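You operate a simulated robot arm through the tools that you are given. There is no shell and no other tool.

The job below is to be done with a simulated two-armed robot. You get a single attempt, and the scene is never put back.

JOB
Take the brine's temperature and set the temperature dial to it.
Fine: read it in the pot's well; thermometer back in its holder; stand the sample tub on the salt meter's seat.

The check looks at the end state, three seconds after you hand in, the way a careful person would. Anything else that was tipped, shoved, dropped, spilled or broken makes it a failure.

ROBOT AND FRAMES
Two 7-joint arms with fingered hands on one trunk that stands fixed in place. Base frame: the origin is at the foot of the trunk, x ahead of it, y to its left, z up; the work surface is at about z = 88. Readings come in cm, degrees, newtons and seconds.
The left shoulder is at [7, 13.9, 113.3], the right one opposite. With the tool pointing down near the work surface each hand reaches from about 46 to 84 cm from the base axis, measured 20 degrees to its own side. Payload 3.9 kg a hand.
The tool frame of a hand sits at the grasp point between the pads (the TCP): z along the fingers, y along the line on which they close. The tips reach 2.9 cm beyond it. Largest opening 10 cm; the body of the gripper starts 3.4 cm behind the TCP. The gripper is a hand of 5 fingers: y runs from the thumb to the fingers, the wrist lies at [-1.5, -10.5, -17.7] in the tool frame, and closing takes about 1.5 s.
Orientation is that of the tool frame in the base frame, as a unit quaternion [w, x, y, z]. With the fingers straight down and the wrist toward the robot, the tool's x, y and z point along [0, 1, 0], [1, 0, 0] and [0, 0, -1] of the base frame.

CONTROLS
- The arms move only by the tool play_rows. It takes "left_moves", "right_moves" or both (then of equal length, played together; a hand with none holds still); each is one flat list of numbers, 6 for each row, row after row: the turn, a rotation vector about the tool's x, y, z in degrees, then the shift along the tool's x, y, z in cm. In form: [ax, ay, az, x, y, z, ax, ay, az, x, y, z, ...]. A call has 1 to 20 rows; each row is the pose to reach, as a shift and turn from the pose commanded when the call began, along the tool's axes at that moment. "left_hand" and "right_hand" are, for a hand that has rows, the closure in counts, from 0 (fully open) to 255 (shut), set as the call begins (left out, the last holds). A row lasts 0.2 s, in which the tool goes at most 5 cm and 8.6 degrees; a call with a longer step from one row to the next is refused whole, and so is a gripper value outside its range. Where a pose cannot be reached the arm comes as near as it can. A force on the tool above 40 N (or 10 N above the force at the start of the call, whichever is more), or a blocked arm, ends the call early, and 0.2 s more pass. Each finger travels about 15.3 cm/s and halts on what it meets, pressing with about 26 N; the grip force reading is that of the motor and also rises with nothing between the fingers. The clock runs only during rows and for 0.2 s after the last one: add rows that repeat a pose to give the fingers time. It gives the time, the measured TCP pose, the force on the tool (base axes), the opening and the grip force at its end, in the units of the frame above (readings bear some noise), with the torque about the TCP (base axes, N m) and any sound that the robot's microphone picked up, and new pictures: "views" is both (left out), scene, wrist or none (wrist: the cameras of the hands that moved).
- Cameras (640 x 400 px; columns grow to the right, rows downward): "scene" is now at [14.38, 0.62, 147.21]; the picture's right is [0.08, -1.00, 0.00], its down [-0.41, -0.03, -0.91] and it looks along [0.91, 0.07, -0.41] (base axes); focal length 214 px, centre (320, 200). "left" rides on the left gripper at [-6.6, -8.6, -12.1] in its tool frame; the picture's right is [-0.76, -0.31, 0.58], its down [0.59, -0.70, 0.40] and it looks along [0.28, 0.64, 0.71] (tool axes); focal length 247 px, centre (320, 200). "right" rides on the right gripper at [6.6, -8.6, -12.1] in its tool frame; the picture's right is [-0.76, 0.31, -0.58], its down [-0.59, -0.70, 0.40] and it looks along [-0.28, 0.64, 0.71] (tool axes); focal length 247 px, centre (320, 200). There is no depth. A picture from a camera that has moved, and an enlarged one, comes with that camera's place and axes in the base frame and with its lens.
- slide_trunk(by): slides the trunk up (or, below 0, down) by that many cm; the arms and the scene camera ride with it, the base frame stays. It gives what a move gives, with no picture.
- finger_targets(index, middle, ring, little, thumb_bend, thumb_turn, hand): sets how far each is bent, from 0 (flat) to 100 (curled in); at 30 the hand is open as for a grip, at 70 the pads meet at the TCP. One left out holds its place. A second passes; each finger stops where it meets its share of the squeeze, and holds until it gets a number again. A gripper value or a shape takes the hand back. It gives what a move gives, with no picture; readings hold the bend of each and the force on index, middle, ring, little, thumb and palm. thumb_turn goes from beside the hand (0) to across from the fingers (100), as for a grip.
- grasp_type(shape, hand): the hand has 5 fingers and takes this shape, open, in about a second: jaw (thumb against the fingers, like two jaws); tri (thumb and two fingers); tip (a fingertip pinch); poke (one finger out to press); point (the index stretched); flat (the hand flat); cup (the hand cupped); fist (a fist). The gripper value then closes the fingers along that shape, each until it touches; the sizes above hold for jaw. It gives what a move gives, with no picture.
- head_to(pan, tilt): turns the head with the scene camera to pan (to the left, within 86 degrees either way) and tilt (down, from -29 to 69), counted from straight ahead of the robot. It gives what a move gives, and a new picture of the scene camera.
- enlarge(camera, box): a new picture of the part [left, top, right, bottom] of that camera's present view, enlarged. No time passes.
- finish_job(): hands the job in; it is judged then, once.

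Places have to be worked out from the pictures, the camera data and where the tool is seen. Open the grippers and draw the arms clear of the work before you hand the job in, unless the task says otherwise.

The tools are called after "Emit:" as a command line: name --argument value ..., lists and objects as JSON in quotes. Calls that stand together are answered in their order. play_rows: Moves the arms, as the interface text tells. Its arguments: {"type":"object","properties":{"left_moves":{"type":"array","items":{"type":"number"}},"left_hand":{"type":"number"},"right_moves":{"type":"array","items":{"type":"number"}},"right_hand":{"type":"number"},"views":{"type":"string","enum":["both","scene","wrist","none"]}},"required":[]} The other tools are called the same way: slide_trunk (by) slides the trunk up or down; grasp_type (shape, hand) gives the hand a shape; finger_targets (index, middle, ring, little, thumb_bend, thumb_turn, hand) moves the fingers one by one; head_to (pan, tilt) turns the head that bears the scene camera; enlarge (camera, box) takes an enlarged picture of a part of a camera's view; finish_job () hands the job in.

At the start:

```text
clock: 0.0
left_tool_pos: [43.21, 25.14, 144.69]
left_ee_rot: [0.0, 0.679, 0.734, 0.0]
left_ft_force: [-0.9, 0.4, 0.6]
left_torque: [-0.01, -0.01, 0.01]
left_gripper_width: 9.96
left_gripper_force: 0.0
left_shape: jaw
left_bend: [30.0, 30.0, 30.0, 30.0, 30.0, 98.0]
left_finger forces: [0.0, 0.0, 0.0, 0.0, 0.0, 0.1]
right_tool_pos: [41.5, -11.99, 145.07]
right_ee_rot: [0.0, 0.679, 0.734, 0.0]
right_ft_force: [-0.7, -0.8, 0.5]
right_torque: [0.01, -0.01, 0.01]
right_gripper_width: 10.0
right_gripper_force: 0.2
right_shape: jaw
right_bend: [30.0, 30.0, 30.0, 30.0, 30.0, 98.0]
right_finger forces: [0.1, 0.1, 0.0, 0.0, 0.0, 0.0]
trunk travel left (down, up): [-77.5, 6.5]
head pan, tilt: [4.7, 24.1]
```

scene: 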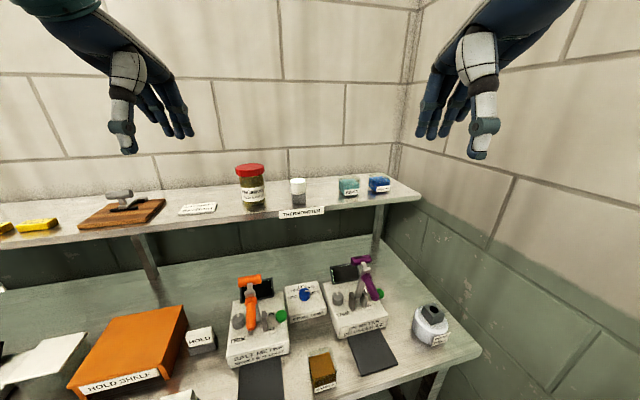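
right: 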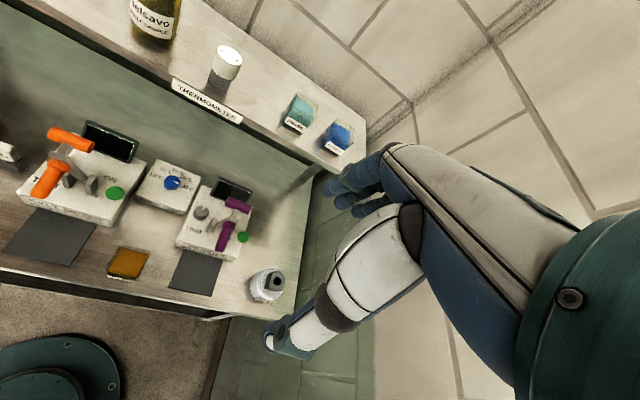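
left: 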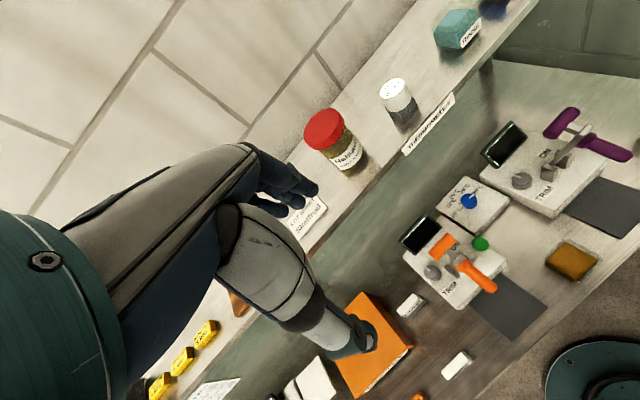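

I'll look at the scene in more detail first: the shelf with the thermometer, and the bench with the meters and dial.

Emit:
enlarge --camera "scene" --box '[200, 240, 480, 400]'

Emit:
enlarge --camera "scene" --box '[0, 150, 420, 400]'

Emit:
enlarge --camera "right" --box '[0, 60, 340, 320]'

Emit:
enlarge --camera "left" --box '[280, 40, 640, 380]'

```text
2.29 times, centred on (340, 320) of scene
camera zoom: at [14.38, 0.62, 147.21], right [0.08, -1.0, 0.0], down [-0.41, -0.03, -0.91], along [0.91, 0.07, -0.41], focal length 490 px, centre (274, -74)
```

zoom: 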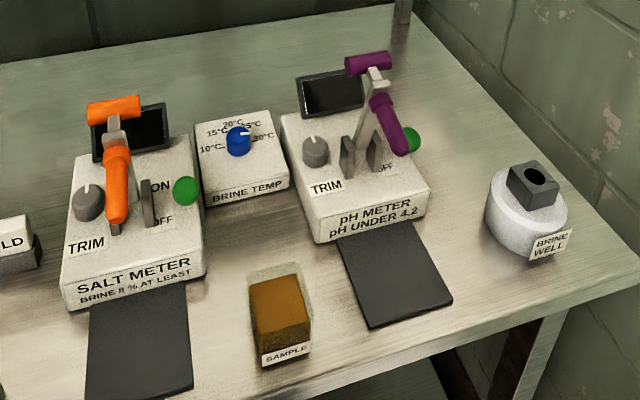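

```text
1.52 times, centred on (210, 275) of scene
camera zoom: at [14.38, 0.62, 147.21], right [0.08, -1.0, 0.0], down [-0.41, -0.03, -0.91], along [0.91, 0.07, -0.41], focal length 327 px, centre (488, 86)
```

zoom: 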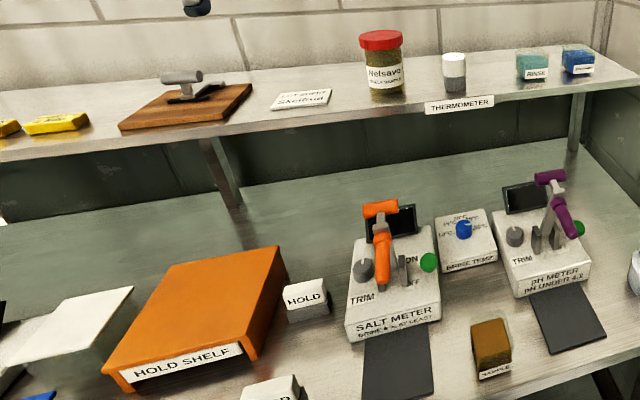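

```text
1.54 times, centred on (170, 190) of right
camera zoom: at [32.55, -5.95, 157.25], right [0.36, -0.73, 0.58], down [-0.66, -0.64, -0.4], along [0.66, -0.23, -0.71], focal length 380 px, centre (551, 215)
```

zoom: 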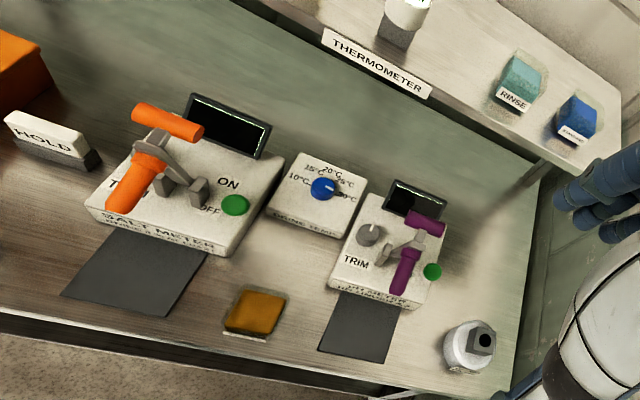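

```text
1.18 times, centred on (460, 210) of left
camera zoom: at [35.13, 17.94, 156.72], right [-0.25, -0.78, -0.58], down [-0.75, 0.53, -0.4], along [0.62, 0.33, -0.71], focal length 291 px, centre (155, 188)
```

zoom: 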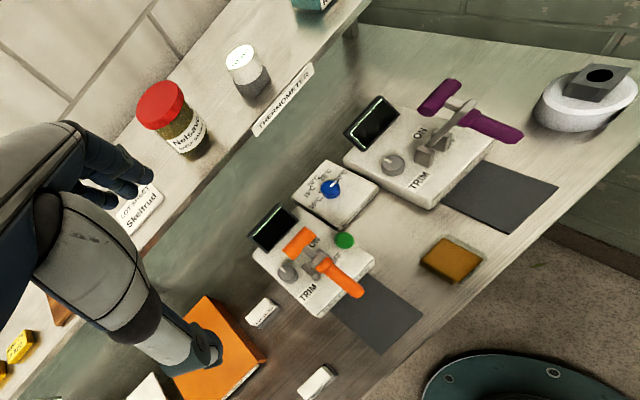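

The meters, dial and thermometer need a closer look to tell what the seat is and how the dial is marked. I zoom in further.

Emit:
enlarge --camera "scene" --box '[225, 265, 305, 365]'

Emit:
enlarge --camera "scene" --box '[275, 270, 345, 330]'

Emit:
enlarge --camera "scene" --box '[230, 155, 410, 225]'

Emit:
enlarge --camera "right" --box '[10, 110, 200, 280]'

Emit:
enlarge --camera "left" --box '[380, 180, 560, 350]'

Emit:
enlarge --camera "scene" --box '[400, 290, 470, 360]'

```text
4.00 times, centred on (265, 315) of scene
camera zoom: at [14.38, 0.62, 147.21], right [0.08, -1.0, 0.0], down [-0.41, -0.03, -0.91], along [0.91, 0.07, -0.41], focal length 858 px, centre (540, -260)
```

zoom: 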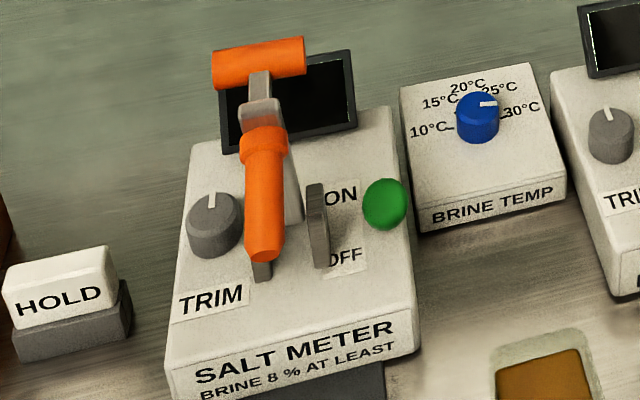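

```text
6.67 times, centred on (310, 300) of scene
camera zoom: at [14.38, 0.62, 147.21], right [0.08, -1.0, 0.0], down [-0.41, -0.03, -0.91], along [0.91, 0.07, -0.41], focal length 1430 px, centre (387, -467)
```

zoom: 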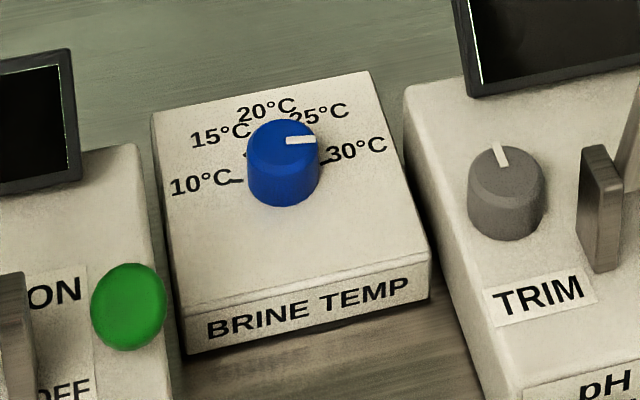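

```text
3.56 times, centred on (320, 190) of scene
camera zoom: at [14.38, 0.62, 147.21], right [0.08, -1.0, 0.0], down [-0.41, -0.03, -0.91], along [0.91, 0.07, -0.41], focal length 763 px, centre (320, 236)
```

zoom: 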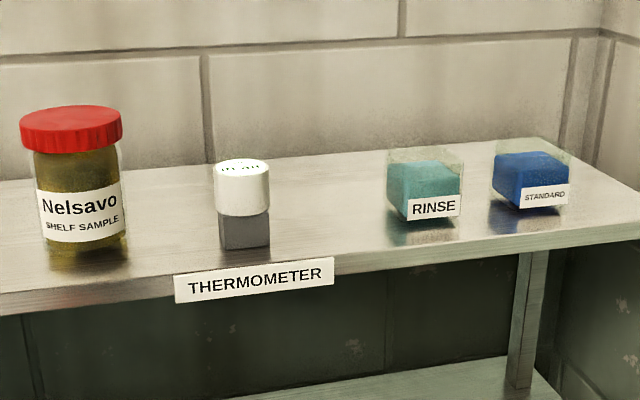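

```text
2.35 times, centred on (105, 195) of right
camera zoom: at [32.55, -5.95, 157.25], right [0.36, -0.73, 0.58], down [-0.66, -0.64, -0.4], along [0.66, -0.23, -0.71], focal length 581 px, centre (826, 212)
```

zoom: 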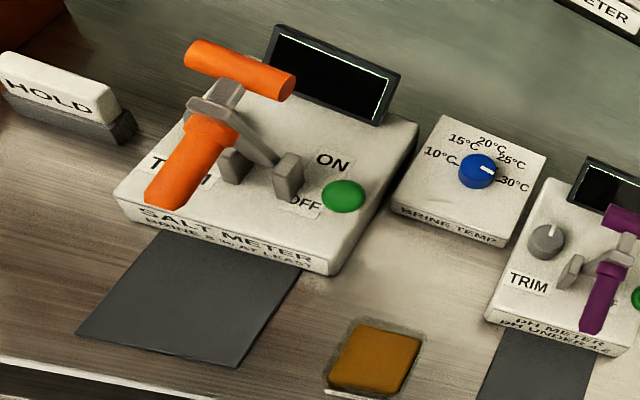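

```text
2.35 times, centred on (470, 265) of left
camera zoom: at [35.13, 17.94, 156.72], right [-0.25, -0.78, -0.58], down [-0.75, 0.53, -0.4], along [0.62, 0.33, -0.71], focal length 581 px, centre (-33, 47)
```

zoom: 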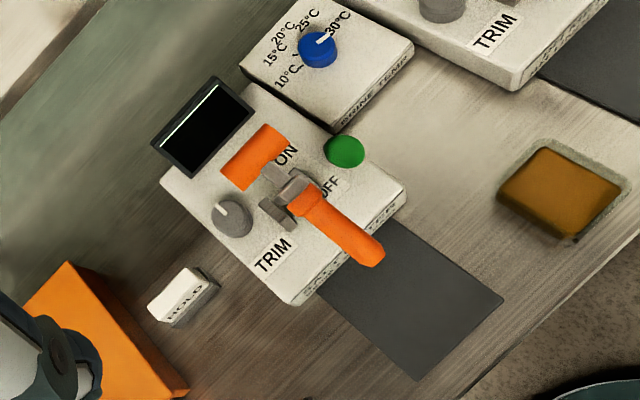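

```text
5.71 times, centred on (435, 325) of scene
camera zoom: at [14.38, 0.62, 147.21], right [0.08, -1.0, 0.0], down [-0.41, -0.03, -0.91], along [0.91, 0.07, -0.41], focal length 1226 px, centre (-337, -514)
```

zoom: 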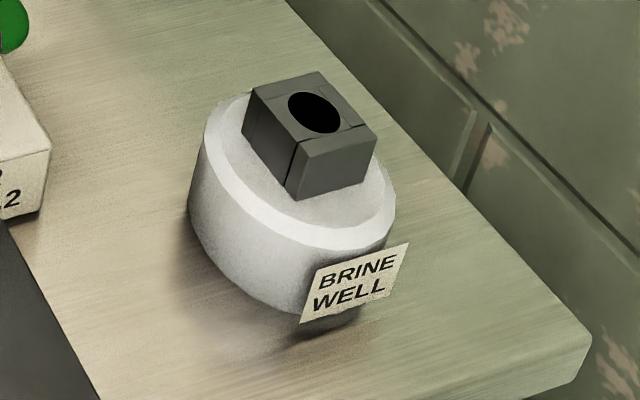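

The thermometer cap looks to be at about (71.6, 11.7, 127.8), the brine well hole at about (58, -28, 94) and the sample tub at about (44, 3). I tilt the head down to see the front of the bench, including the tub and the dark seat pads.

Emit:
head_to --pan 5 --tilt 50

Emit:
enlarge --camera "scene" --box '[180, 80, 460, 255]'

Emit:
enlarge --camera "scene" --box '[220, 130, 350, 230]'

```text
clock: 0.9
left_tool_pos: [43.07, 25.17, 144.64]
left_ee_rot: [0.0, 0.68, 0.733, 0.0]
left_ft_force: [0.0, 0.3, -0.9]
left_torque: [-0.05, 0.03, 0.01]
left_gripper_width: 9.98
left_gripper_force: 0.0
left_shape: jaw
left_bend: [30.0, 30.0, 30.0, 30.0, 30.0, 98.0]
left_finger forces: [0.1, 0.0, 0.0, 0.1, 0.0, 0.0]
right_tool_pos: [41.6, -11.94, 145.02]
right_ee_rot: [0.001, 0.679, 0.734, 0.0]
right_ft_force: [-0.3, 0.0, -0.1]
right_torque: [0.02, -0.02, 0.01]
right_gripper_width: 9.98
right_gripper_force: 0.0
right_shape: jaw
right_bend: [30.0, 30.0, 30.0, 30.0, 30.0, 98.0]
right_finger forces: [0.1, 0.1, 0.0, 0.0, 0.0, 0.1]
trunk travel left (down, up): [-77.5, 6.5]
head pan, tilt: [5.0, 50.0]
camera scene: at [12.85, 0.54, 143.32], right [0.09, -1.0, 0.0], down [-0.76, -0.07, -0.64], along [0.64, 0.06, -0.77], focal length 214 px, centre (320, 200)
```

scene: 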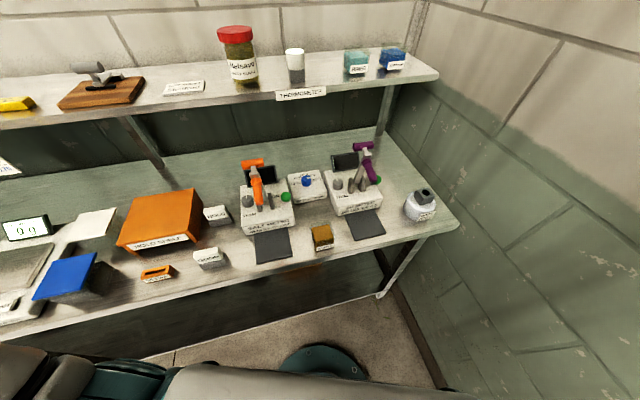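

```text
2.29 times, centred on (320, 168) of scene
camera zoom: at [12.85, 0.54, 143.32], right [0.09, -1.0, 0.0], down [-0.76, -0.07, -0.64], along [0.64, 0.06, -0.77], focal length 490 px, centre (320, 274)
```

zoom: 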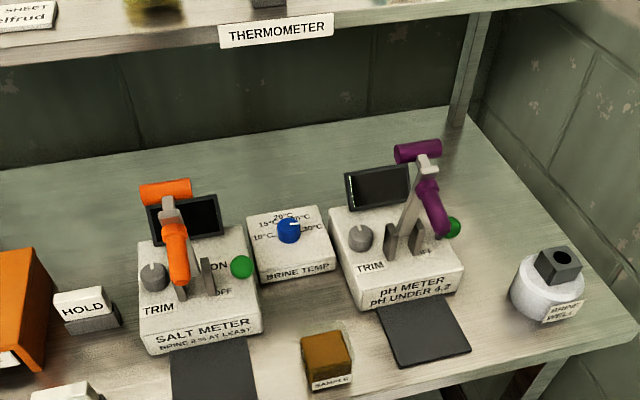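

```text
4.00 times, centred on (285, 180) of scene
camera zoom: at [12.85, 0.54, 143.32], right [0.09, -1.0, 0.0], down [-0.76, -0.07, -0.64], along [0.64, 0.06, -0.77], focal length 858 px, centre (460, 280)
```

zoom: 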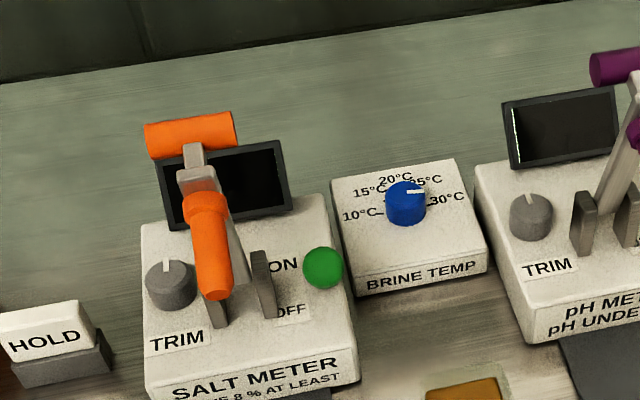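

Now the salt meter's pad is visible. I zoom in on the pads, the tub and the well to work out their exact positions and sizes.

Emit:
enlarge --camera "scene" --box '[230, 190, 350, 280]'

Emit:
enlarge --camera "scene" --box '[390, 170, 460, 240]'

Emit:
enlarge --camera "scene" --box '[270, 30, 420, 110]'

Emit:
enlarge --camera "scene" --box '[280, 160, 335, 215]'

```text
4.44 times, centred on (290, 235) of scene
camera zoom: at [12.85, 0.54, 143.32], right [0.09, -1.0, 0.0], down [-0.76, -0.07, -0.64], along [0.64, 0.06, -0.77], focal length 953 px, centre (453, 44)
```

zoom: 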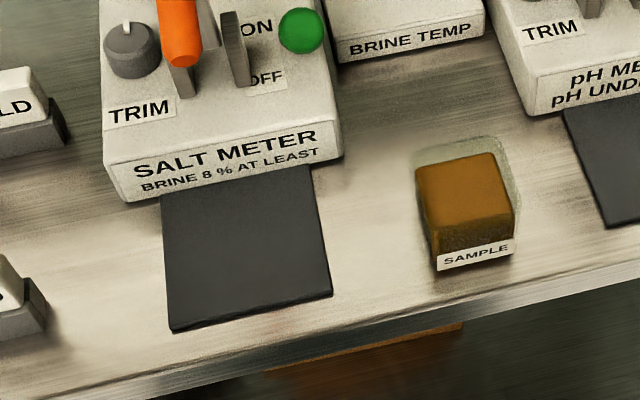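

```text
5.71 times, centred on (425, 205) of scene
camera zoom: at [12.85, 0.54, 143.32], right [0.09, -1.0, 0.0], down [-0.76, -0.07, -0.64], along [0.64, 0.06, -0.77], focal length 1226 px, centre (-280, 171)
```

zoom: 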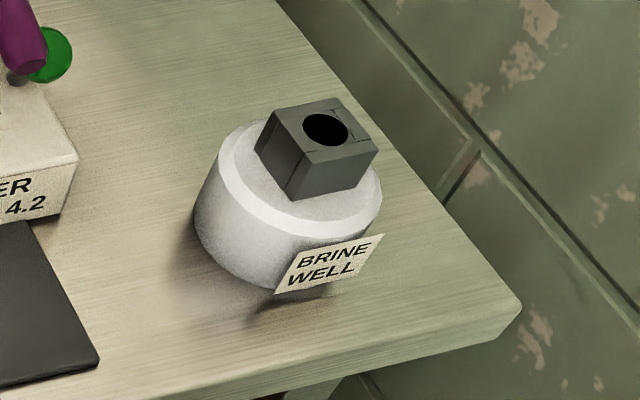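

```text
4.27 times, centred on (345, 70) of scene
camera zoom: at [12.85, 0.54, 143.32], right [0.09, -1.0, 0.0], down [-0.76, -0.07, -0.64], along [0.64, 0.06, -0.77], focal length 915 px, centre (213, 755)
```

zoom: 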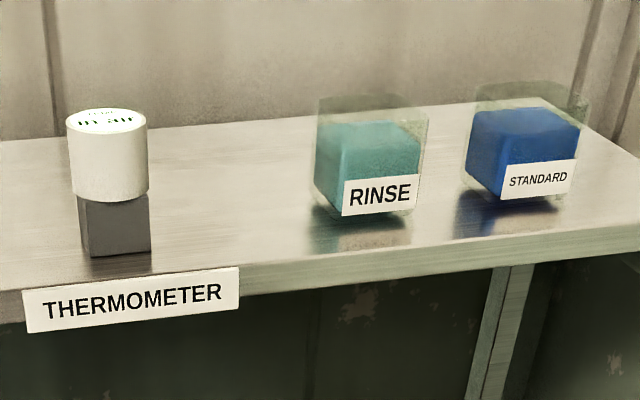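

```text
7.27 times, centred on (308, 188) of scene
camera zoom: at [12.85, 0.54, 143.32], right [0.09, -1.0, 0.0], down [-0.76, -0.07, -0.64], along [0.64, 0.06, -0.77], focal length 1560 px, centre (411, 291)
```

zoom: 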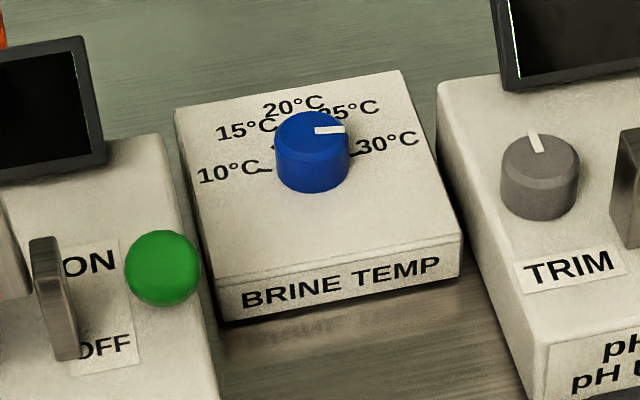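

The whole bench is turned about 19.6° to the left: its forward direction is about (0.94, 0.34). The thermometer's cap display shows "IN AIR", and the salt meter's lever handle overhangs its pad. I raise the trunk to reach the shelf better.

Emit:
slide_trunk --by 6.4

Emit:
head_to --pan 6 --tilt 35

```text
clock: 1.9
left_tool_pos: [43.17, 25.08, 150.95]
left_ee_rot: [-0.001, 0.679, 0.734, 0.001]
left_ft_force: [0.1, 0.9, -0.8]
left_torque: [0.02, 0.05, -0.01]
left_gripper_width: 9.99
left_gripper_force: 0.0
left_shape: jaw
left_bend: [30.0, 30.0, 30.0, 30.0, 30.0, 98.0]
left_finger forces: [0.0, 0.0, 0.0, 0.0, 0.0, 0.1]
right_tool_pos: [41.61, -11.87, 151.54]
right_ee_rot: [0.0, 0.68, 0.733, 0.0]
right_ft_force: [-0.1, -0.7, -0.2]
right_torque: [0.0, -0.03, -0.02]
right_gripper_width: 9.98
right_gripper_force: 0.2
right_shape: jaw
right_bend: [30.0, 30.0, 30.0, 30.0, 30.0, 98.0]
right_finger forces: [0.0, 0.1, 0.0, 0.0, 0.0, 0.1]
trunk travel left (down, up): [-83.9, 0.1]
head pan, tilt: [5.0, 50.0]
```

```text
clock: 2.7
left_tool_pos: [43.3, 25.04, 151.01]
left_ee_rot: [0.001, 0.68, 0.733, 0.0]
left_ft_force: [0.6, 0.6, 0.1]
left_torque: [-0.01, 0.03, 0.01]
left_gripper_width: 9.98
left_gripper_force: 0.0
left_shape: jaw
left_bend: [30.0, 30.0, 30.0, 30.0, 30.0, 98.0]
left_finger forces: [0.0, 0.0, 0.0, 0.0, 0.0, 0.1]
right_tool_pos: [41.53, -11.98, 151.48]
right_ee_rot: [0.001, 0.68, 0.734, 0.0]
right_ft_force: [0.1, -0.6, -0.4]
right_torque: [0.0, 0.01, 0.0]
right_gripper_width: 9.94
right_gripper_force: 0.1
right_shape: jaw
right_bend: [30.0, 30.0, 30.0, 30.0, 30.0, 98.0]
right_finger forces: [0.0, 0.0, 0.0, 0.0, 0.1, 0.0]
trunk travel left (down, up): [-83.9, 0.1]
head pan, tilt: [6.0, 35.0]
camera scene: at [13.93, 0.79, 151.88], right [0.1, -0.99, 0.0], down [-0.57, -0.06, -0.82], along [0.81, 0.09, -0.57], focal length 214 px, centre (320, 200)
```

scene: 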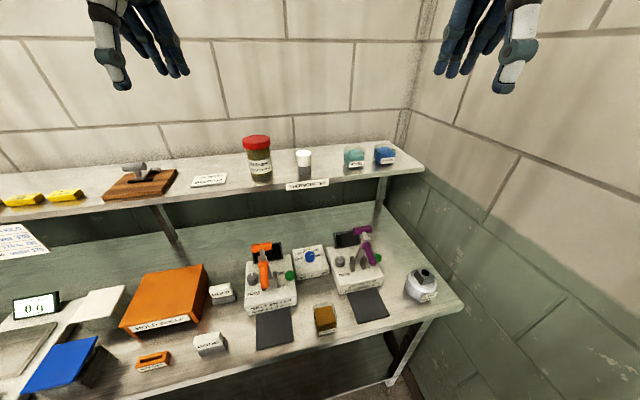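

The trunk is up. I zoom in on the shelf and the dial from this higher viewpoint before moving the right hand.

Emit:
enlarge --camera "scene" --box '[230, 125, 410, 205]'

Emit:
enlarge --camera "scene" --box '[285, 235, 335, 285]'

Emit:
enlarge --camera "scene" --box '[240, 220, 460, 350]'

```text
3.56 times, centred on (320, 165) of scene
camera zoom: at [13.93, 0.79, 151.88], right [0.1, -0.99, 0.0], down [-0.57, -0.06, -0.82], along [0.81, 0.09, -0.57], focal length 763 px, centre (320, 324)
```

zoom: 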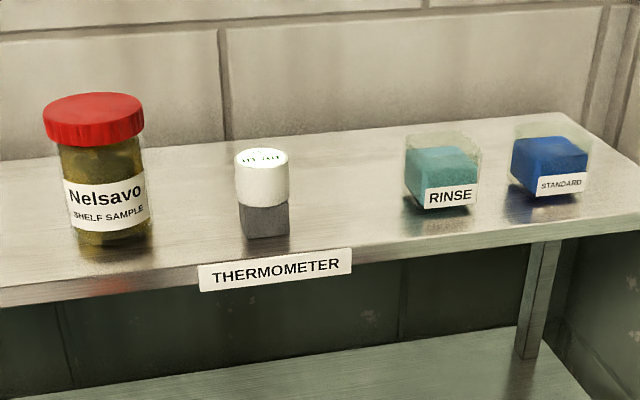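

```text
8.00 times, centred on (310, 260) of scene
camera zoom: at [13.93, 0.79, 151.88], right [0.1, -0.99, 0.0], down [-0.57, -0.06, -0.82], along [0.81, 0.09, -0.57], focal length 1716 px, centre (400, -280)
```

zoom: 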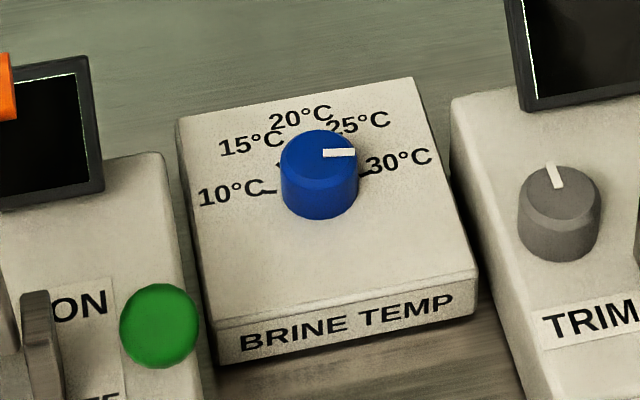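

```text
2.91 times, centred on (350, 285) of scene
camera zoom: at [13.93, 0.79, 151.88], right [0.1, -0.99, 0.0], down [-0.57, -0.06, -0.82], along [0.81, 0.09, -0.57], focal length 624 px, centre (233, -47)
```

zoom: 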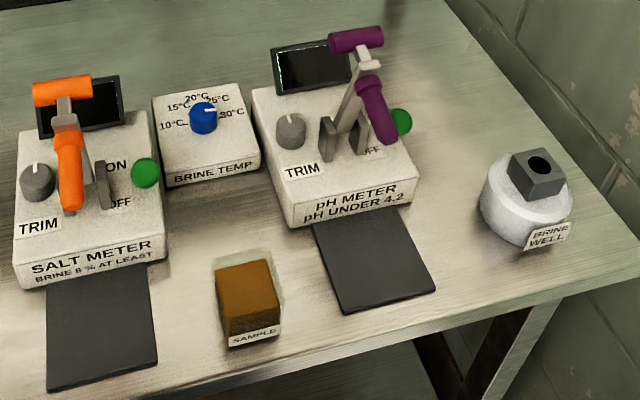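

The cap is near (71, 11.6, 127.5). I move the right hand to a waypoint in front of and above it at about (58, 4, 141), yawed with the bench and tilted 15° forward.

Emit:
play_rows --right_moves '[-1.86, 0.25, -1.88, 1.83, 2.21, 1.31, -3.73, 0.5, -3.75, 3.67, 4.43, 2.63, -5.59, 0.74, -5.63, 5.5, 6.64, 3.94, -7.46, 0.99, -7.51, 7.33, 8.85, 5.25, -9.32, 1.24, -9.38, 9.16, 11.06, 6.56, -11.18, 1.49, -11.26, 11, 13.28, 7.88, -13.05, 1.73, -13.13, 12.83, 15.49, 9.19, -14.91, 1.98, -15.01, 14.66, 17.7, 10.5, -14.91, 1.98, -15.01, 14.66, 17.7, 10.5]' --right_hand 0 --views "both"

```text
clock: 4.7
left_tool_pos: [43.08, 25.03, 151.07]
left_ee_rot: [0.0, 0.679, 0.734, 0.0]
left_ft_force: [0.0, -0.8, -0.3]
left_torque: [0.02, 0.0, 0.02]
left_gripper_width: 9.96
left_gripper_force: 0.1
left_shape: jaw
left_bend: [30.0, 30.0, 30.0, 30.0, 30.0, 98.0]
left_finger forces: [0.0, 0.0, 0.0, 0.0, 0.0, 0.0]
right_tool_pos: [58.26, 4.01, 141.11]
right_ee_rot: [0.076, 0.573, 0.809, 0.107]
right_ft_force: [-0.2, -0.6, 0.7]
right_torque: [0.01, 0.02, -0.03]
right_gripper_width: 9.97
right_gripper_force: 0.0
right_shape: jaw
right_bend: [30.0, 30.0, 30.0, 30.0, 30.0, 98.0]
right_finger forces: [0.0, 0.0, 0.0, 0.1, 0.0, 0.0]
trunk travel left (down, up): [-83.9, 0.1]
head pan, tilt: [6.0, 35.0]
camera scene: at [13.86, 0.73, 151.89], right [0.1, -0.99, 0.0], down [-0.57, -0.06, -0.82], along [0.81, 0.09, -0.57], focal length 214 px, centre (320, 200)
camera right: at [45.24, 6.45, 150.57], right [0.39, -0.66, 0.64], down [-0.35, -0.75, -0.57], along [0.85, 0.0, -0.52], focal length 247 px, centre (320, 200)
```

scene: 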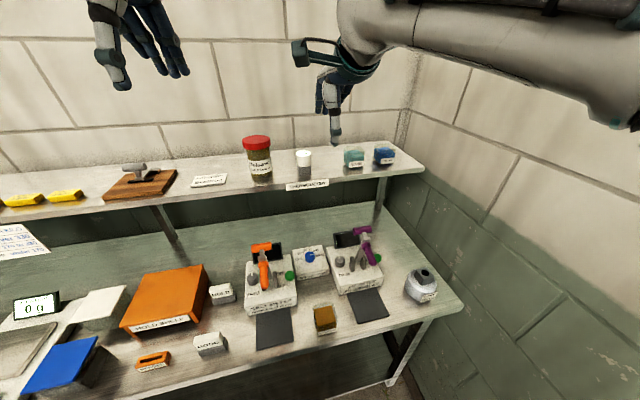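
right: 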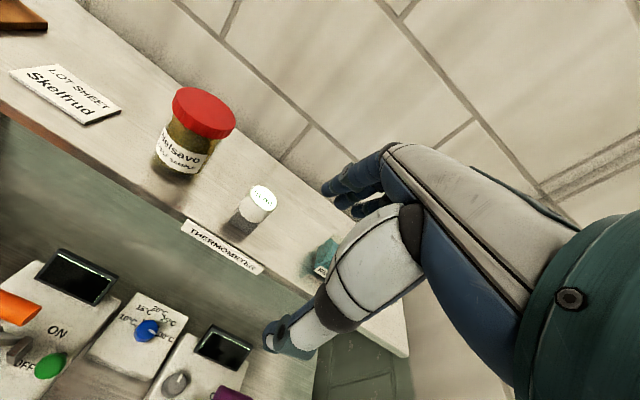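

The right hand is in place with a view of the cap. I enlarge the wrist view for accurate pixel readings.

Emit:
enlarge --camera "right" --box '[200, 160, 300, 280]'

Emit:
enlarge --camera "scene" --box '[280, 135, 330, 195]'

Emit:
enlarge --camera "right" --box '[90, 280, 260, 400]'

```text
3.33 times, centred on (250, 220) of right
camera zoom: at [45.24, 6.45, 150.57], right [0.39, -0.66, 0.64], down [-0.35, -0.75, -0.57], along [0.85, 0.0, -0.52], focal length 823 px, centre (553, 133)
```

zoom: 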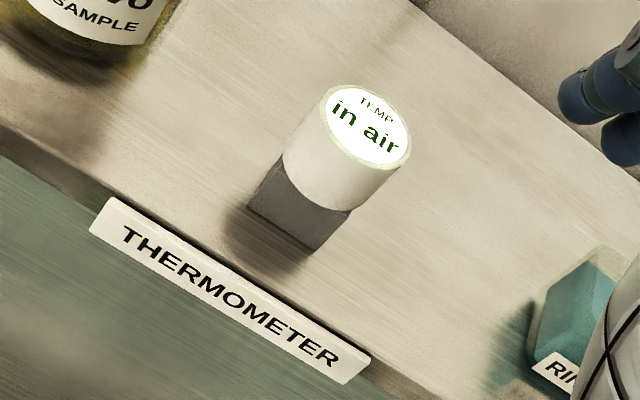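

```text
6.67 times, centred on (305, 165) of scene
camera zoom: at [13.86, 0.73, 151.89], right [0.1, -0.99, 0.0], down [-0.57, -0.06, -0.82], along [0.81, 0.09, -0.57], focal length 1430 px, centre (420, 433)
```

zoom: 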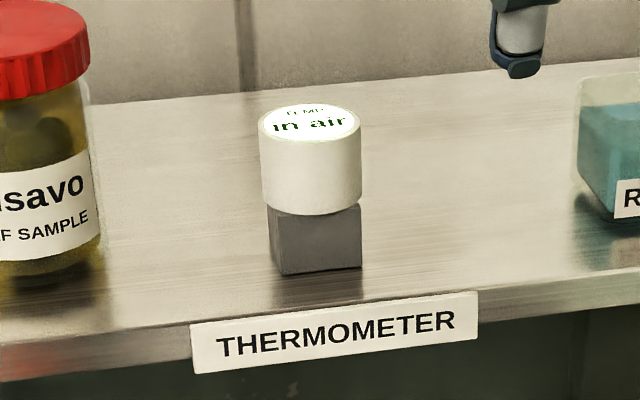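

```text
3.33 times, centred on (175, 340) of right
camera zoom: at [45.24, 6.45, 150.57], right [0.39, -0.66, 0.64], down [-0.35, -0.75, -0.57], along [0.85, 0.0, -0.52], focal length 823 px, centre (803, -267)
```

zoom: 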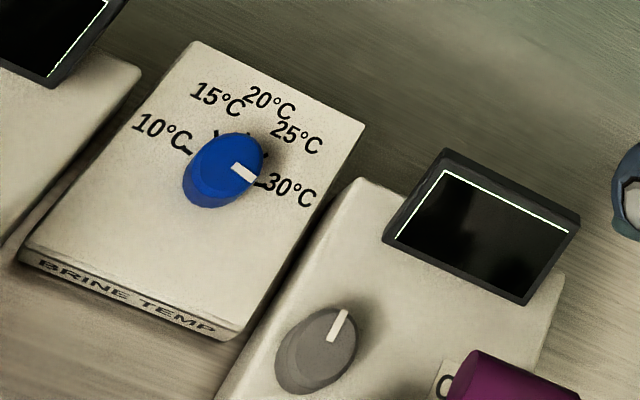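

Triangulating gives the cap centre at about (72.8, 12.05), spanning z 123.4–127.0, with the shelf at about 120.1. I move to a pre-grasp pose above it with TCP z about 132.5.

Emit:
play_rows --right_moves '[0, 0, 0, 0.46, 2.27, 2.09, 0, 0, 0, 0.92, 4.53, 4.19, 0, 0, 0, 1.38, 6.8, 6.28, 0, 0, 0, 1.83, 9.06, 8.37, 0, 0, 0, 2.29, 11.33, 10.47, 0, 0, 0, 2.75, 13.59, 12.56, 0, 0, 0, 2.75, 13.59, 12.56]' --views "both"

Emit:
enlarge --camera "scene" --box '[260, 60, 400, 200]'

```text
clock: 6.3
left_tool_pos: [43.05, 25.11, 151.0]
left_ee_rot: [0.001, 0.679, 0.734, 0.001]
left_ft_force: [0.1, 0.2, -0.3]
left_torque: [0.01, 0.02, 0.0]
left_gripper_width: 9.99
left_gripper_force: 0.1
left_shape: jaw
left_bend: [30.0, 30.0, 30.0, 30.0, 30.0, 98.0]
left_finger forces: [0.0, 0.1, 0.0, 0.0, 0.0, 0.0]
right_tool_pos: [70.87, 11.4, 131.71]
right_ee_rot: [0.076, 0.573, 0.809, 0.107]
right_ft_force: [-0.8, -0.2, -0.8]
right_torque: [0.03, 0.03, -0.02]
right_gripper_width: 9.99
right_gripper_force: 0.2
right_shape: jaw
right_bend: [30.0, 30.0, 30.0, 30.0, 30.0, 98.0]
right_finger forces: [0.1, 0.1, 0.1, 0.0, 0.0, 0.0]
right hand out of reach, approached as far as the arm can: row 6, 7
trunk travel left (down, up): [-83.9, 0.1]
head pan, tilt: [6.0, 35.0]
camera scene: at [13.83, 0.76, 151.9], right [0.1, -0.99, 0.0], down [-0.57, -0.06, -0.82], along [0.82, 0.09, -0.57], focal length 214 px, centre (320, 200)
camera right: at [57.99, 13.89, 141.31], right [0.39, -0.66, 0.64], down [-0.35, -0.75, -0.57], along [0.85, 0.0, -0.52], focal length 247 px, centre (320, 200)
```

scene: 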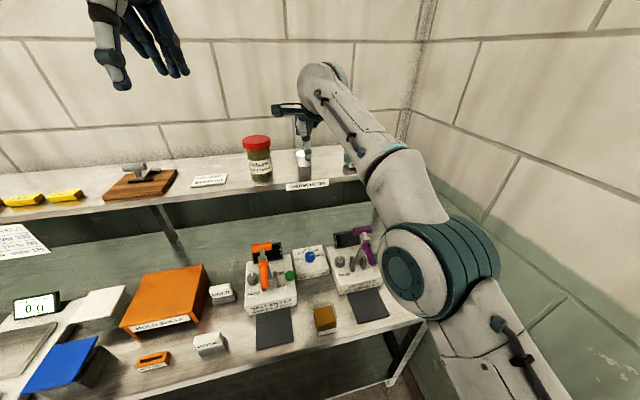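
right: 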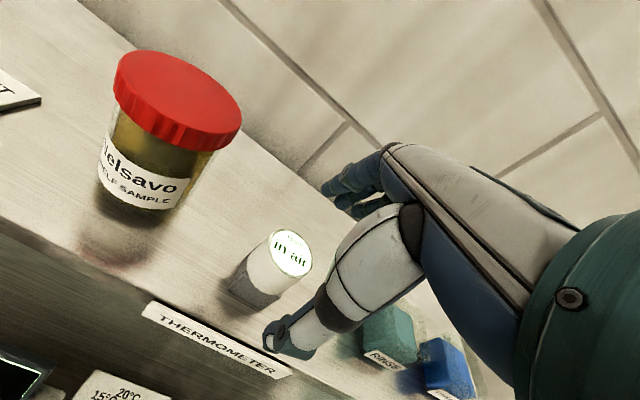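

```text
2.86 times, centred on (330, 130) of scene
camera zoom: at [13.83, 0.76, 151.9], right [0.1, -0.99, 0.0], down [-0.57, -0.06, -0.82], along [0.82, 0.09, -0.57], focal length 613 px, centre (291, 400)
```

zoom: 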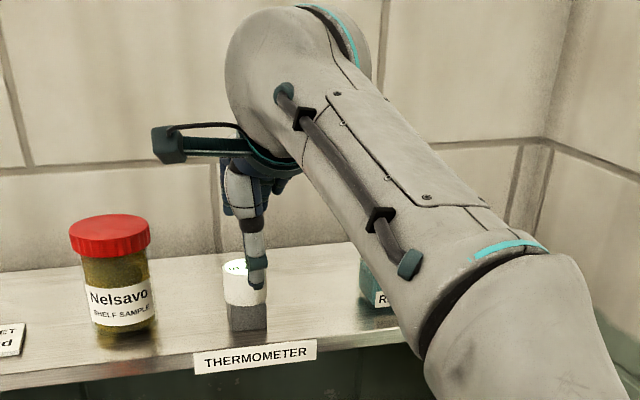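

The right arm runs out of reach about 2 cm short of the cap, and its forearm comes close to the shelf tubs. The left arm is nearer, so I retreat the right hand to the right side and will use the left hand.

Emit:
play_rows --right_moves '[0, 0, 0, -0.55, -2.72, -2.51, 0, 0, 0, -1.1, -5.44, -5.02, 0, 0, 0, -1.65, -8.15, -7.54, 0, 0, 0, -2.2, -10.87, -10.05, 0, 0, 0, -2.75, -13.59, -12.56, 0, 0, 0, -5.28, -16.67, -14.64, 0, 0, 0, -7.82, -19.75, -16.73, 0, 0, 0, -10.35, -22.82, -18.81, 0, 0, 0, -12.88, -25.9, -20.89, 0, 0, 0, -15.42, -28.98, -22.98, 0, 0, 0, -17.95, -32.06, -25.06, 0, 0, 0, -20.48, -35.13, -27.14, 0, 0, 0, -23.02, -38.21, -29.22, 0, 0, 0, -25.55, -41.29, -31.31]' --views "both"

```text
clock: 9.3
left_tool_pos: [43.01, 24.9, 151.11]
left_ee_rot: [0.001, 0.679, 0.734, 0.001]
left_ft_force: [-0.5, -0.6, 1.5]
left_torque: [0.0, -0.01, -0.03]
left_gripper_width: 10.0
left_gripper_force: 0.0
left_shape: jaw
left_bend: [30.0, 30.0, 30.0, 30.0, 30.0, 98.0]
left_finger forces: [0.1, 0.0, 0.0, 0.1, 0.0, 0.0]
right_tool_pos: [34.4, -28.8, 151.31]
right_ee_rot: [0.075, 0.572, 0.81, 0.108]
right_ft_force: [-0.7, 0.1, -0.2]
right_torque: [0.02, 0.01, 0.02]
right_gripper_width: 9.99
right_gripper_force: 0.1
right_shape: jaw
right_bend: [30.0, 30.0, 30.0, 30.0, 30.0, 98.0]
right_finger forces: [0.1, 0.0, 0.1, 0.0, 0.0, 0.0]
trunk travel left (down, up): [-83.9, 0.1]
head pan, tilt: [6.0, 35.0]
camera scene: at [13.81, 0.63, 151.9], right [0.1, -0.99, 0.0], down [-0.57, -0.06, -0.82], along [0.82, 0.09, -0.57], focal length 214 px, centre (320, 200)
camera right: at [21.48, -26.38, 160.84], right [0.39, -0.67, 0.64], down [-0.35, -0.75, -0.57], along [0.85, 0.0, -0.52], focal length 247 px, centre (320, 200)
```

scene: 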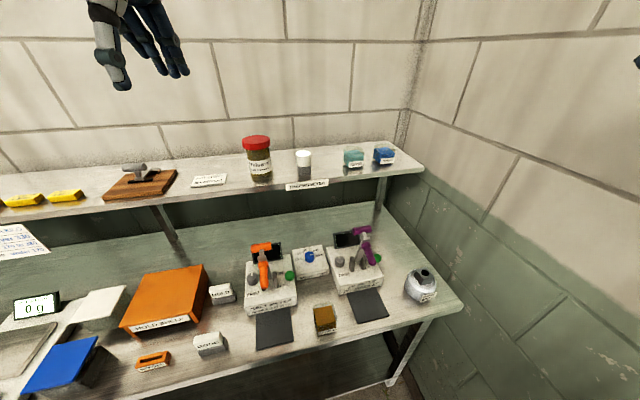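
right: 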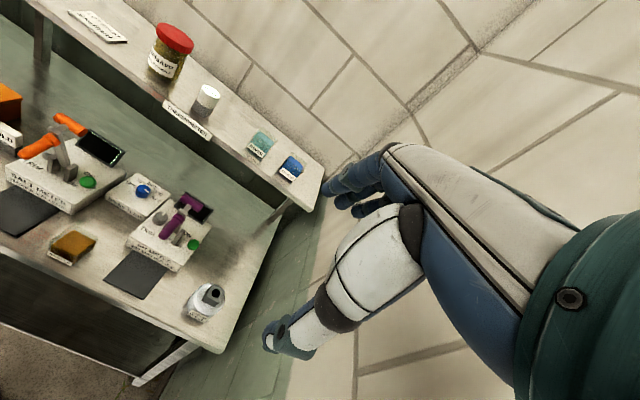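

The right arm is clear. I bring the left hand to a waypoint at about (60, 16, 141) with a 10° forward tilt to view the cap from its camera.

Emit:
play_rows --left_moves '[-1.67, 0.03, 0.42, -1.72, 2.7, 1.67, -3.33, 0.07, 0.83, -3.43, 5.4, 3.33, -5, 0.1, 1.25, -5.15, 8.1, 5, -6.67, 0.13, 1.67, -6.87, 10.8, 6.67, -8.33, 0.17, 2.08, -8.58, 13.5, 8.33, -10, 0.2, 2.5, -10.3, 16.2, 10, -10, 0.2, 2.5, -10.3, 16.2, 10]' --left_hand 0 --views "both"

Emit:
enlarge --camera "left" --box '[320, 100, 640, 300]'

```text
clock: 10.9
left_tool_pos: [60.13, 16.18, 141.09]
left_ee_rot: [0.058, 0.692, 0.717, 0.066]
left_ft_force: [0.6, 0.3, -0.1]
left_torque: [-0.05, 0.0, 0.0]
left_gripper_width: 9.97
left_gripper_force: 0.1
left_shape: jaw
left_bend: [30.0, 30.0, 30.0, 30.0, 30.0, 98.0]
left_finger forces: [0.0, 0.0, 0.0, 0.0, 0.0, 0.0]
right_tool_pos: [34.68, -28.52, 151.41]
right_ee_rot: [0.075, 0.573, 0.809, 0.107]
right_ft_force: [0.7, -0.1, 1.0]
right_torque: [-0.05, -0.04, 0.0]
right_gripper_width: 9.95
right_gripper_force: 0.1
right_shape: jaw
right_bend: [30.0, 30.0, 30.0, 30.0, 30.0, 98.0]
right_finger forces: [0.1, 0.0, 0.0, 0.0, 0.0, 0.0]
trunk travel left (down, up): [-83.9, 0.1]
head pan, tilt: [6.0, 35.0]
camera scene: at [13.86, 0.85, 151.89], right [0.1, -0.99, 0.0], down [-0.57, -0.06, -0.82], along [0.81, 0.09, -0.57], focal length 214 px, centre (320, 200)
camera left: at [49.84, 9.2, 151.52], right [-0.18, -0.76, -0.63], down [-0.64, 0.57, -0.51], along [0.75, 0.31, -0.59], focal length 247 px, centre (320, 200)
```

scene: 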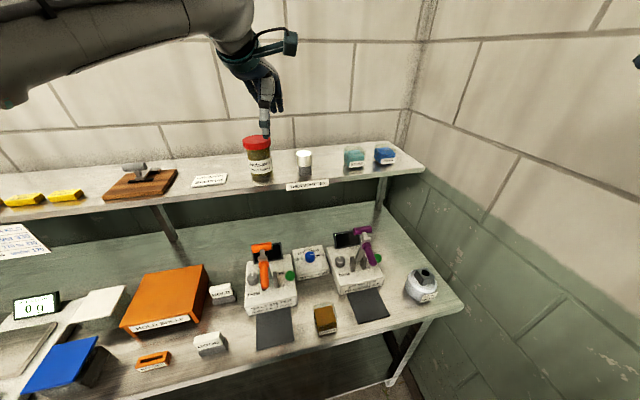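
left: 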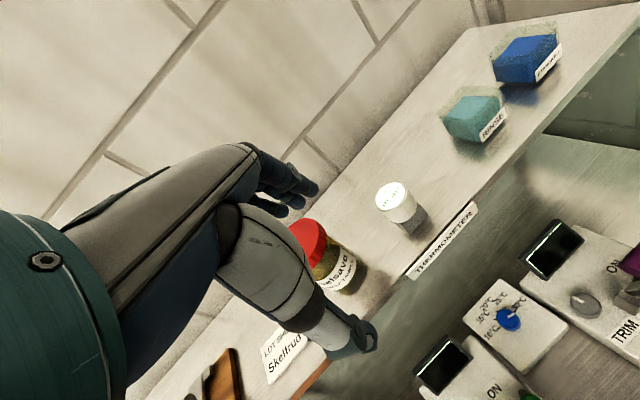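

```text
2.00 times, centred on (480, 200) of left
camera zoom: at [49.84, 9.2, 151.52], right [-0.18, -0.76, -0.63], down [-0.64, 0.57, -0.51], along [0.75, 0.31, -0.59], focal length 494 px, centre (0, 200)
```

zoom: 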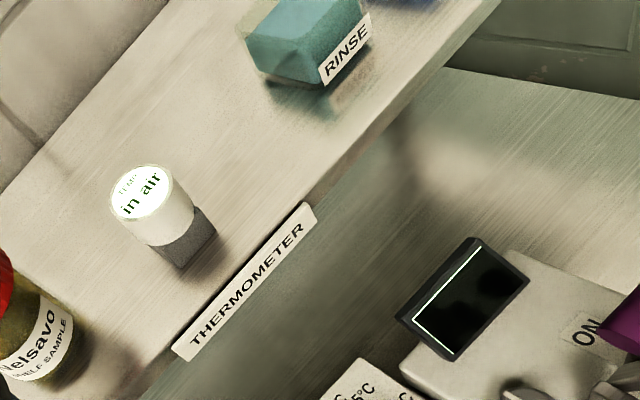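

From the left camera the cap's top centre comes out at (72.7, 11.9, 127.0), which agrees with the other views. I move to the pre-grasp pose directly above it with TCP z about 131.3.

Emit:
play_rows --left_moves '[0, 0, 0, -2.4, 1.5, 1.5, 0, 0, 0, -4.83, 3.5, 3.5, 0, 0, 0, -4.83, 6, 6.5, 0, 0, 0, -4.83, 8.3, 9.2, 0, 0, 0, -4.83, 10.53, 11.8, 0, 0, 0, -4.83, 10.53, 11.8]' --views "both"

Emit:
enlarge --camera "scene" --box '[230, 80, 390, 200]'

Emit:
enlarge --camera "left" --box '[240, 130, 480, 370]'

```text
clock: 12.3
left_tool_pos: [72.4, 11.68, 131.23]
left_ee_rot: [0.059, 0.692, 0.716, 0.065]
left_ft_force: [0.4, 1.1, 0.0]
left_torque: [0.02, 0.04, 0.03]
left_gripper_width: 9.97
left_gripper_force: 0.0
left_shape: jaw
left_bend: [30.0, 30.0, 30.0, 30.0, 30.0, 98.0]
left_finger forces: [0.1, 0.0, 0.0, 0.0, 0.0, 0.0]
right_tool_pos: [34.36, -28.63, 151.44]
right_ee_rot: [0.076, 0.573, 0.809, 0.106]
right_ft_force: [0.5, 0.1, 0.0]
right_torque: [-0.01, -0.03, -0.03]
right_gripper_width: 9.95
right_gripper_force: 0.2
right_shape: jaw
right_bend: [30.0, 30.0, 30.0, 30.0, 30.0, 98.0]
right_finger forces: [0.1, 0.1, 0.0, 0.0, 0.0, 0.0]
trunk travel left (down, up): [-83.9, 0.1]
head pan, tilt: [6.0, 35.0]
camera scene: at [13.81, 0.84, 151.9], right [0.1, -0.99, 0.0], down [-0.57, -0.06, -0.82], along [0.82, 0.09, -0.57], focal length 214 px, centre (320, 200)
camera left: at [62.06, 4.72, 141.67], right [-0.18, -0.76, -0.63], down [-0.64, 0.57, -0.51], along [0.75, 0.31, -0.59], focal length 247 px, centre (320, 200)
```

scene: 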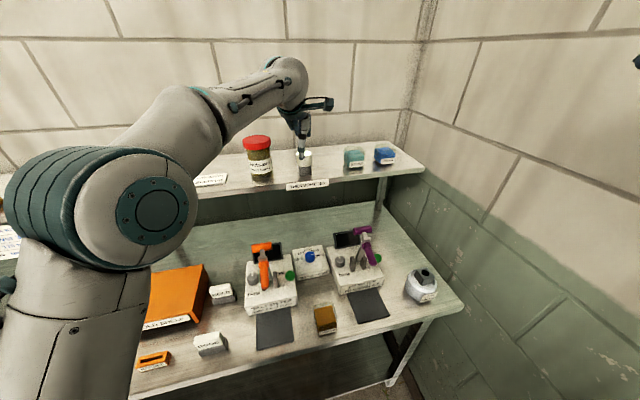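
left: 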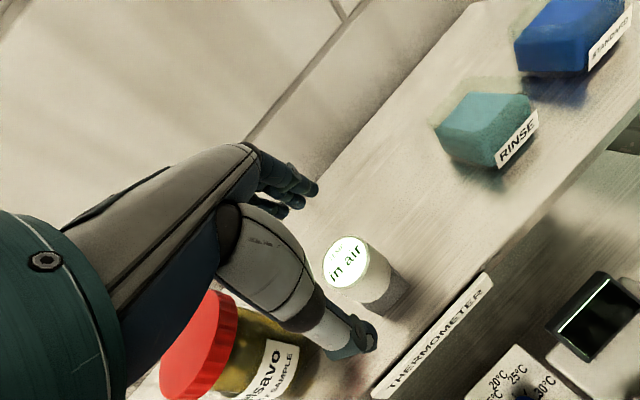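

```text
3.33 times, centred on (310, 140) of scene
camera zoom: at [13.81, 0.84, 151.9], right [0.1, -0.99, 0.0], down [-0.57, -0.06, -0.82], along [0.82, 0.09, -0.57], focal length 715 px, centre (353, 400)
```

zoom: 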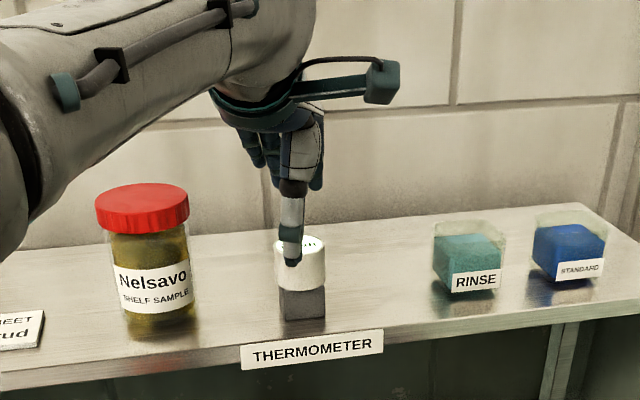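

```text
1.67 times, centred on (360, 250) of left
camera zoom: at [62.06, 4.72, 141.67], right [-0.18, -0.76, -0.63], down [-0.64, 0.57, -0.51], along [0.75, 0.31, -0.59], focal length 412 px, centre (253, 117)
```

zoom: 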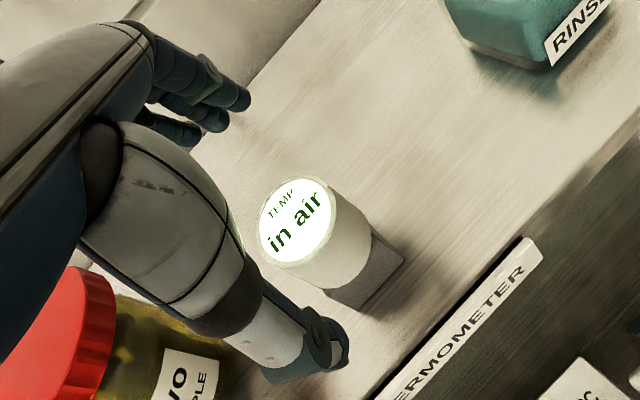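

The fingers straddle the cap front and back and the alignment looks good. I descend to TCP z about 126.4.

Emit:
play_rows --left_moves '[0, 0, 0, 0.02, -0.15, 1.2, 0, 0, 0, 0.04, -0.3, 2.4, 0, 0, 0, 0.06, -0.45, 3.6, 0, 0, 0, 0.07, -0.6, 4.81, 0, 0, 0, 0.07, -0.6, 4.81]' --views "both"

Emit:
enlarge --camera "scene" --box '[260, 110, 350, 200]'

Emit:
enlarge --camera "left" --box '[240, 130, 480, 370]'

```text
clock: 13.5
left_tool_pos: [72.79, 11.98, 126.28]
left_ee_rot: [0.058, 0.693, 0.716, 0.065]
left_ft_force: [-0.3, 0.2, 0.6]
left_torque: [0.0, -0.01, 0.03]
left_gripper_width: 9.99
left_gripper_force: 0.1
left_shape: jaw
left_bend: [30.0, 30.0, 30.0, 30.0, 30.0, 98.0]
left_finger forces: [0.1, 0.1, 0.1, 0.0, 0.0, 0.1]
right_tool_pos: [34.52, -28.65, 151.35]
right_ee_rot: [0.076, 0.572, 0.81, 0.107]
right_ft_force: [-0.2, 0.6, 0.6]
right_torque: [0.0, 0.01, 0.0]
right_gripper_width: 9.99
right_gripper_force: 0.0
right_shape: jaw
right_bend: [30.0, 30.0, 30.0, 30.0, 30.0, 98.0]
right_finger forces: [0.1, 0.0, 0.1, 0.0, 0.1, 0.0]
trunk travel left (down, up): [-83.9, 0.1]
head pan, tilt: [6.0, 35.0]
camera scene: at [13.89, 0.8, 151.89], right [0.1, -0.99, 0.0], down [-0.57, -0.06, -0.82], along [0.81, 0.09, -0.57], focal length 214 px, centre (320, 200)
camera left: at [62.56, 4.98, 136.64], right [-0.18, -0.76, -0.63], down [-0.64, 0.57, -0.51], along [0.75, 0.31, -0.59], focal length 247 px, centre (320, 200)
```

scene: 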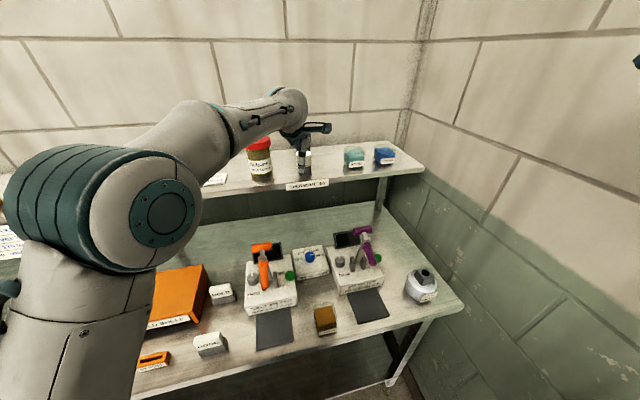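
left: 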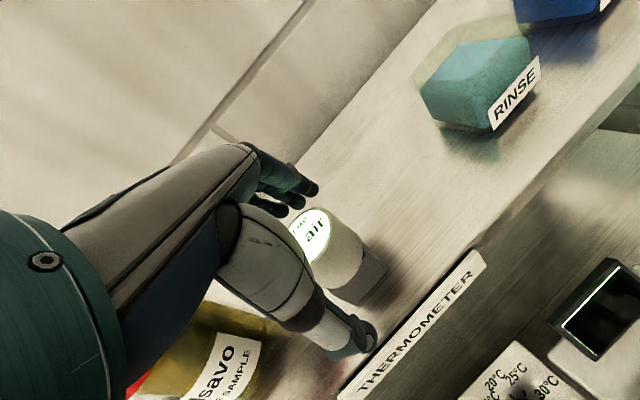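

```text
4.44 times, centred on (305, 155) of scene
camera zoom: at [13.89, 0.8, 151.89], right [0.1, -0.99, 0.0], down [-0.57, -0.06, -0.82], along [0.81, 0.09, -0.57], focal length 953 px, centre (387, 400)
```

zoom: 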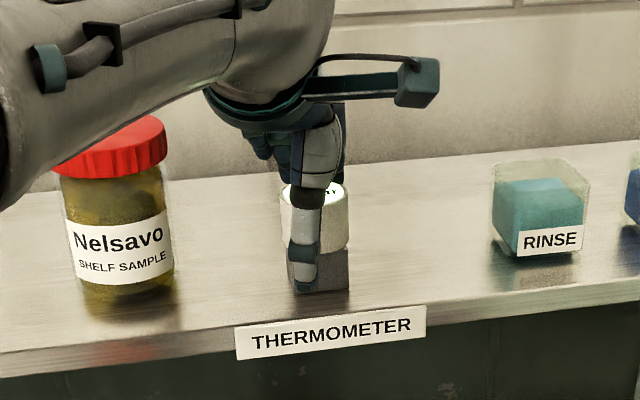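

```text
1.67 times, centred on (360, 250) of left
camera zoom: at [62.56, 4.98, 136.64], right [-0.18, -0.76, -0.63], down [-0.64, 0.57, -0.51], along [0.75, 0.31, -0.59], focal length 412 px, centre (253, 117)
```

zoom: 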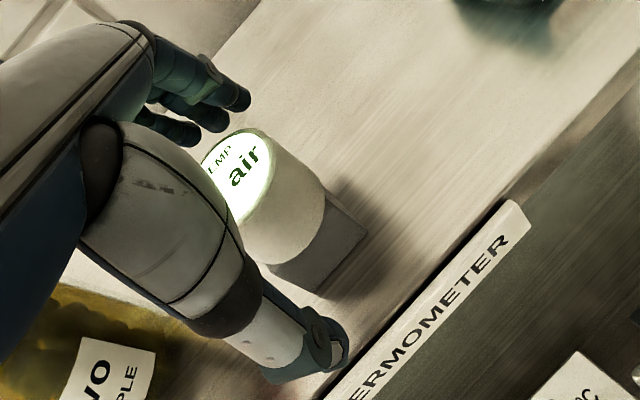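

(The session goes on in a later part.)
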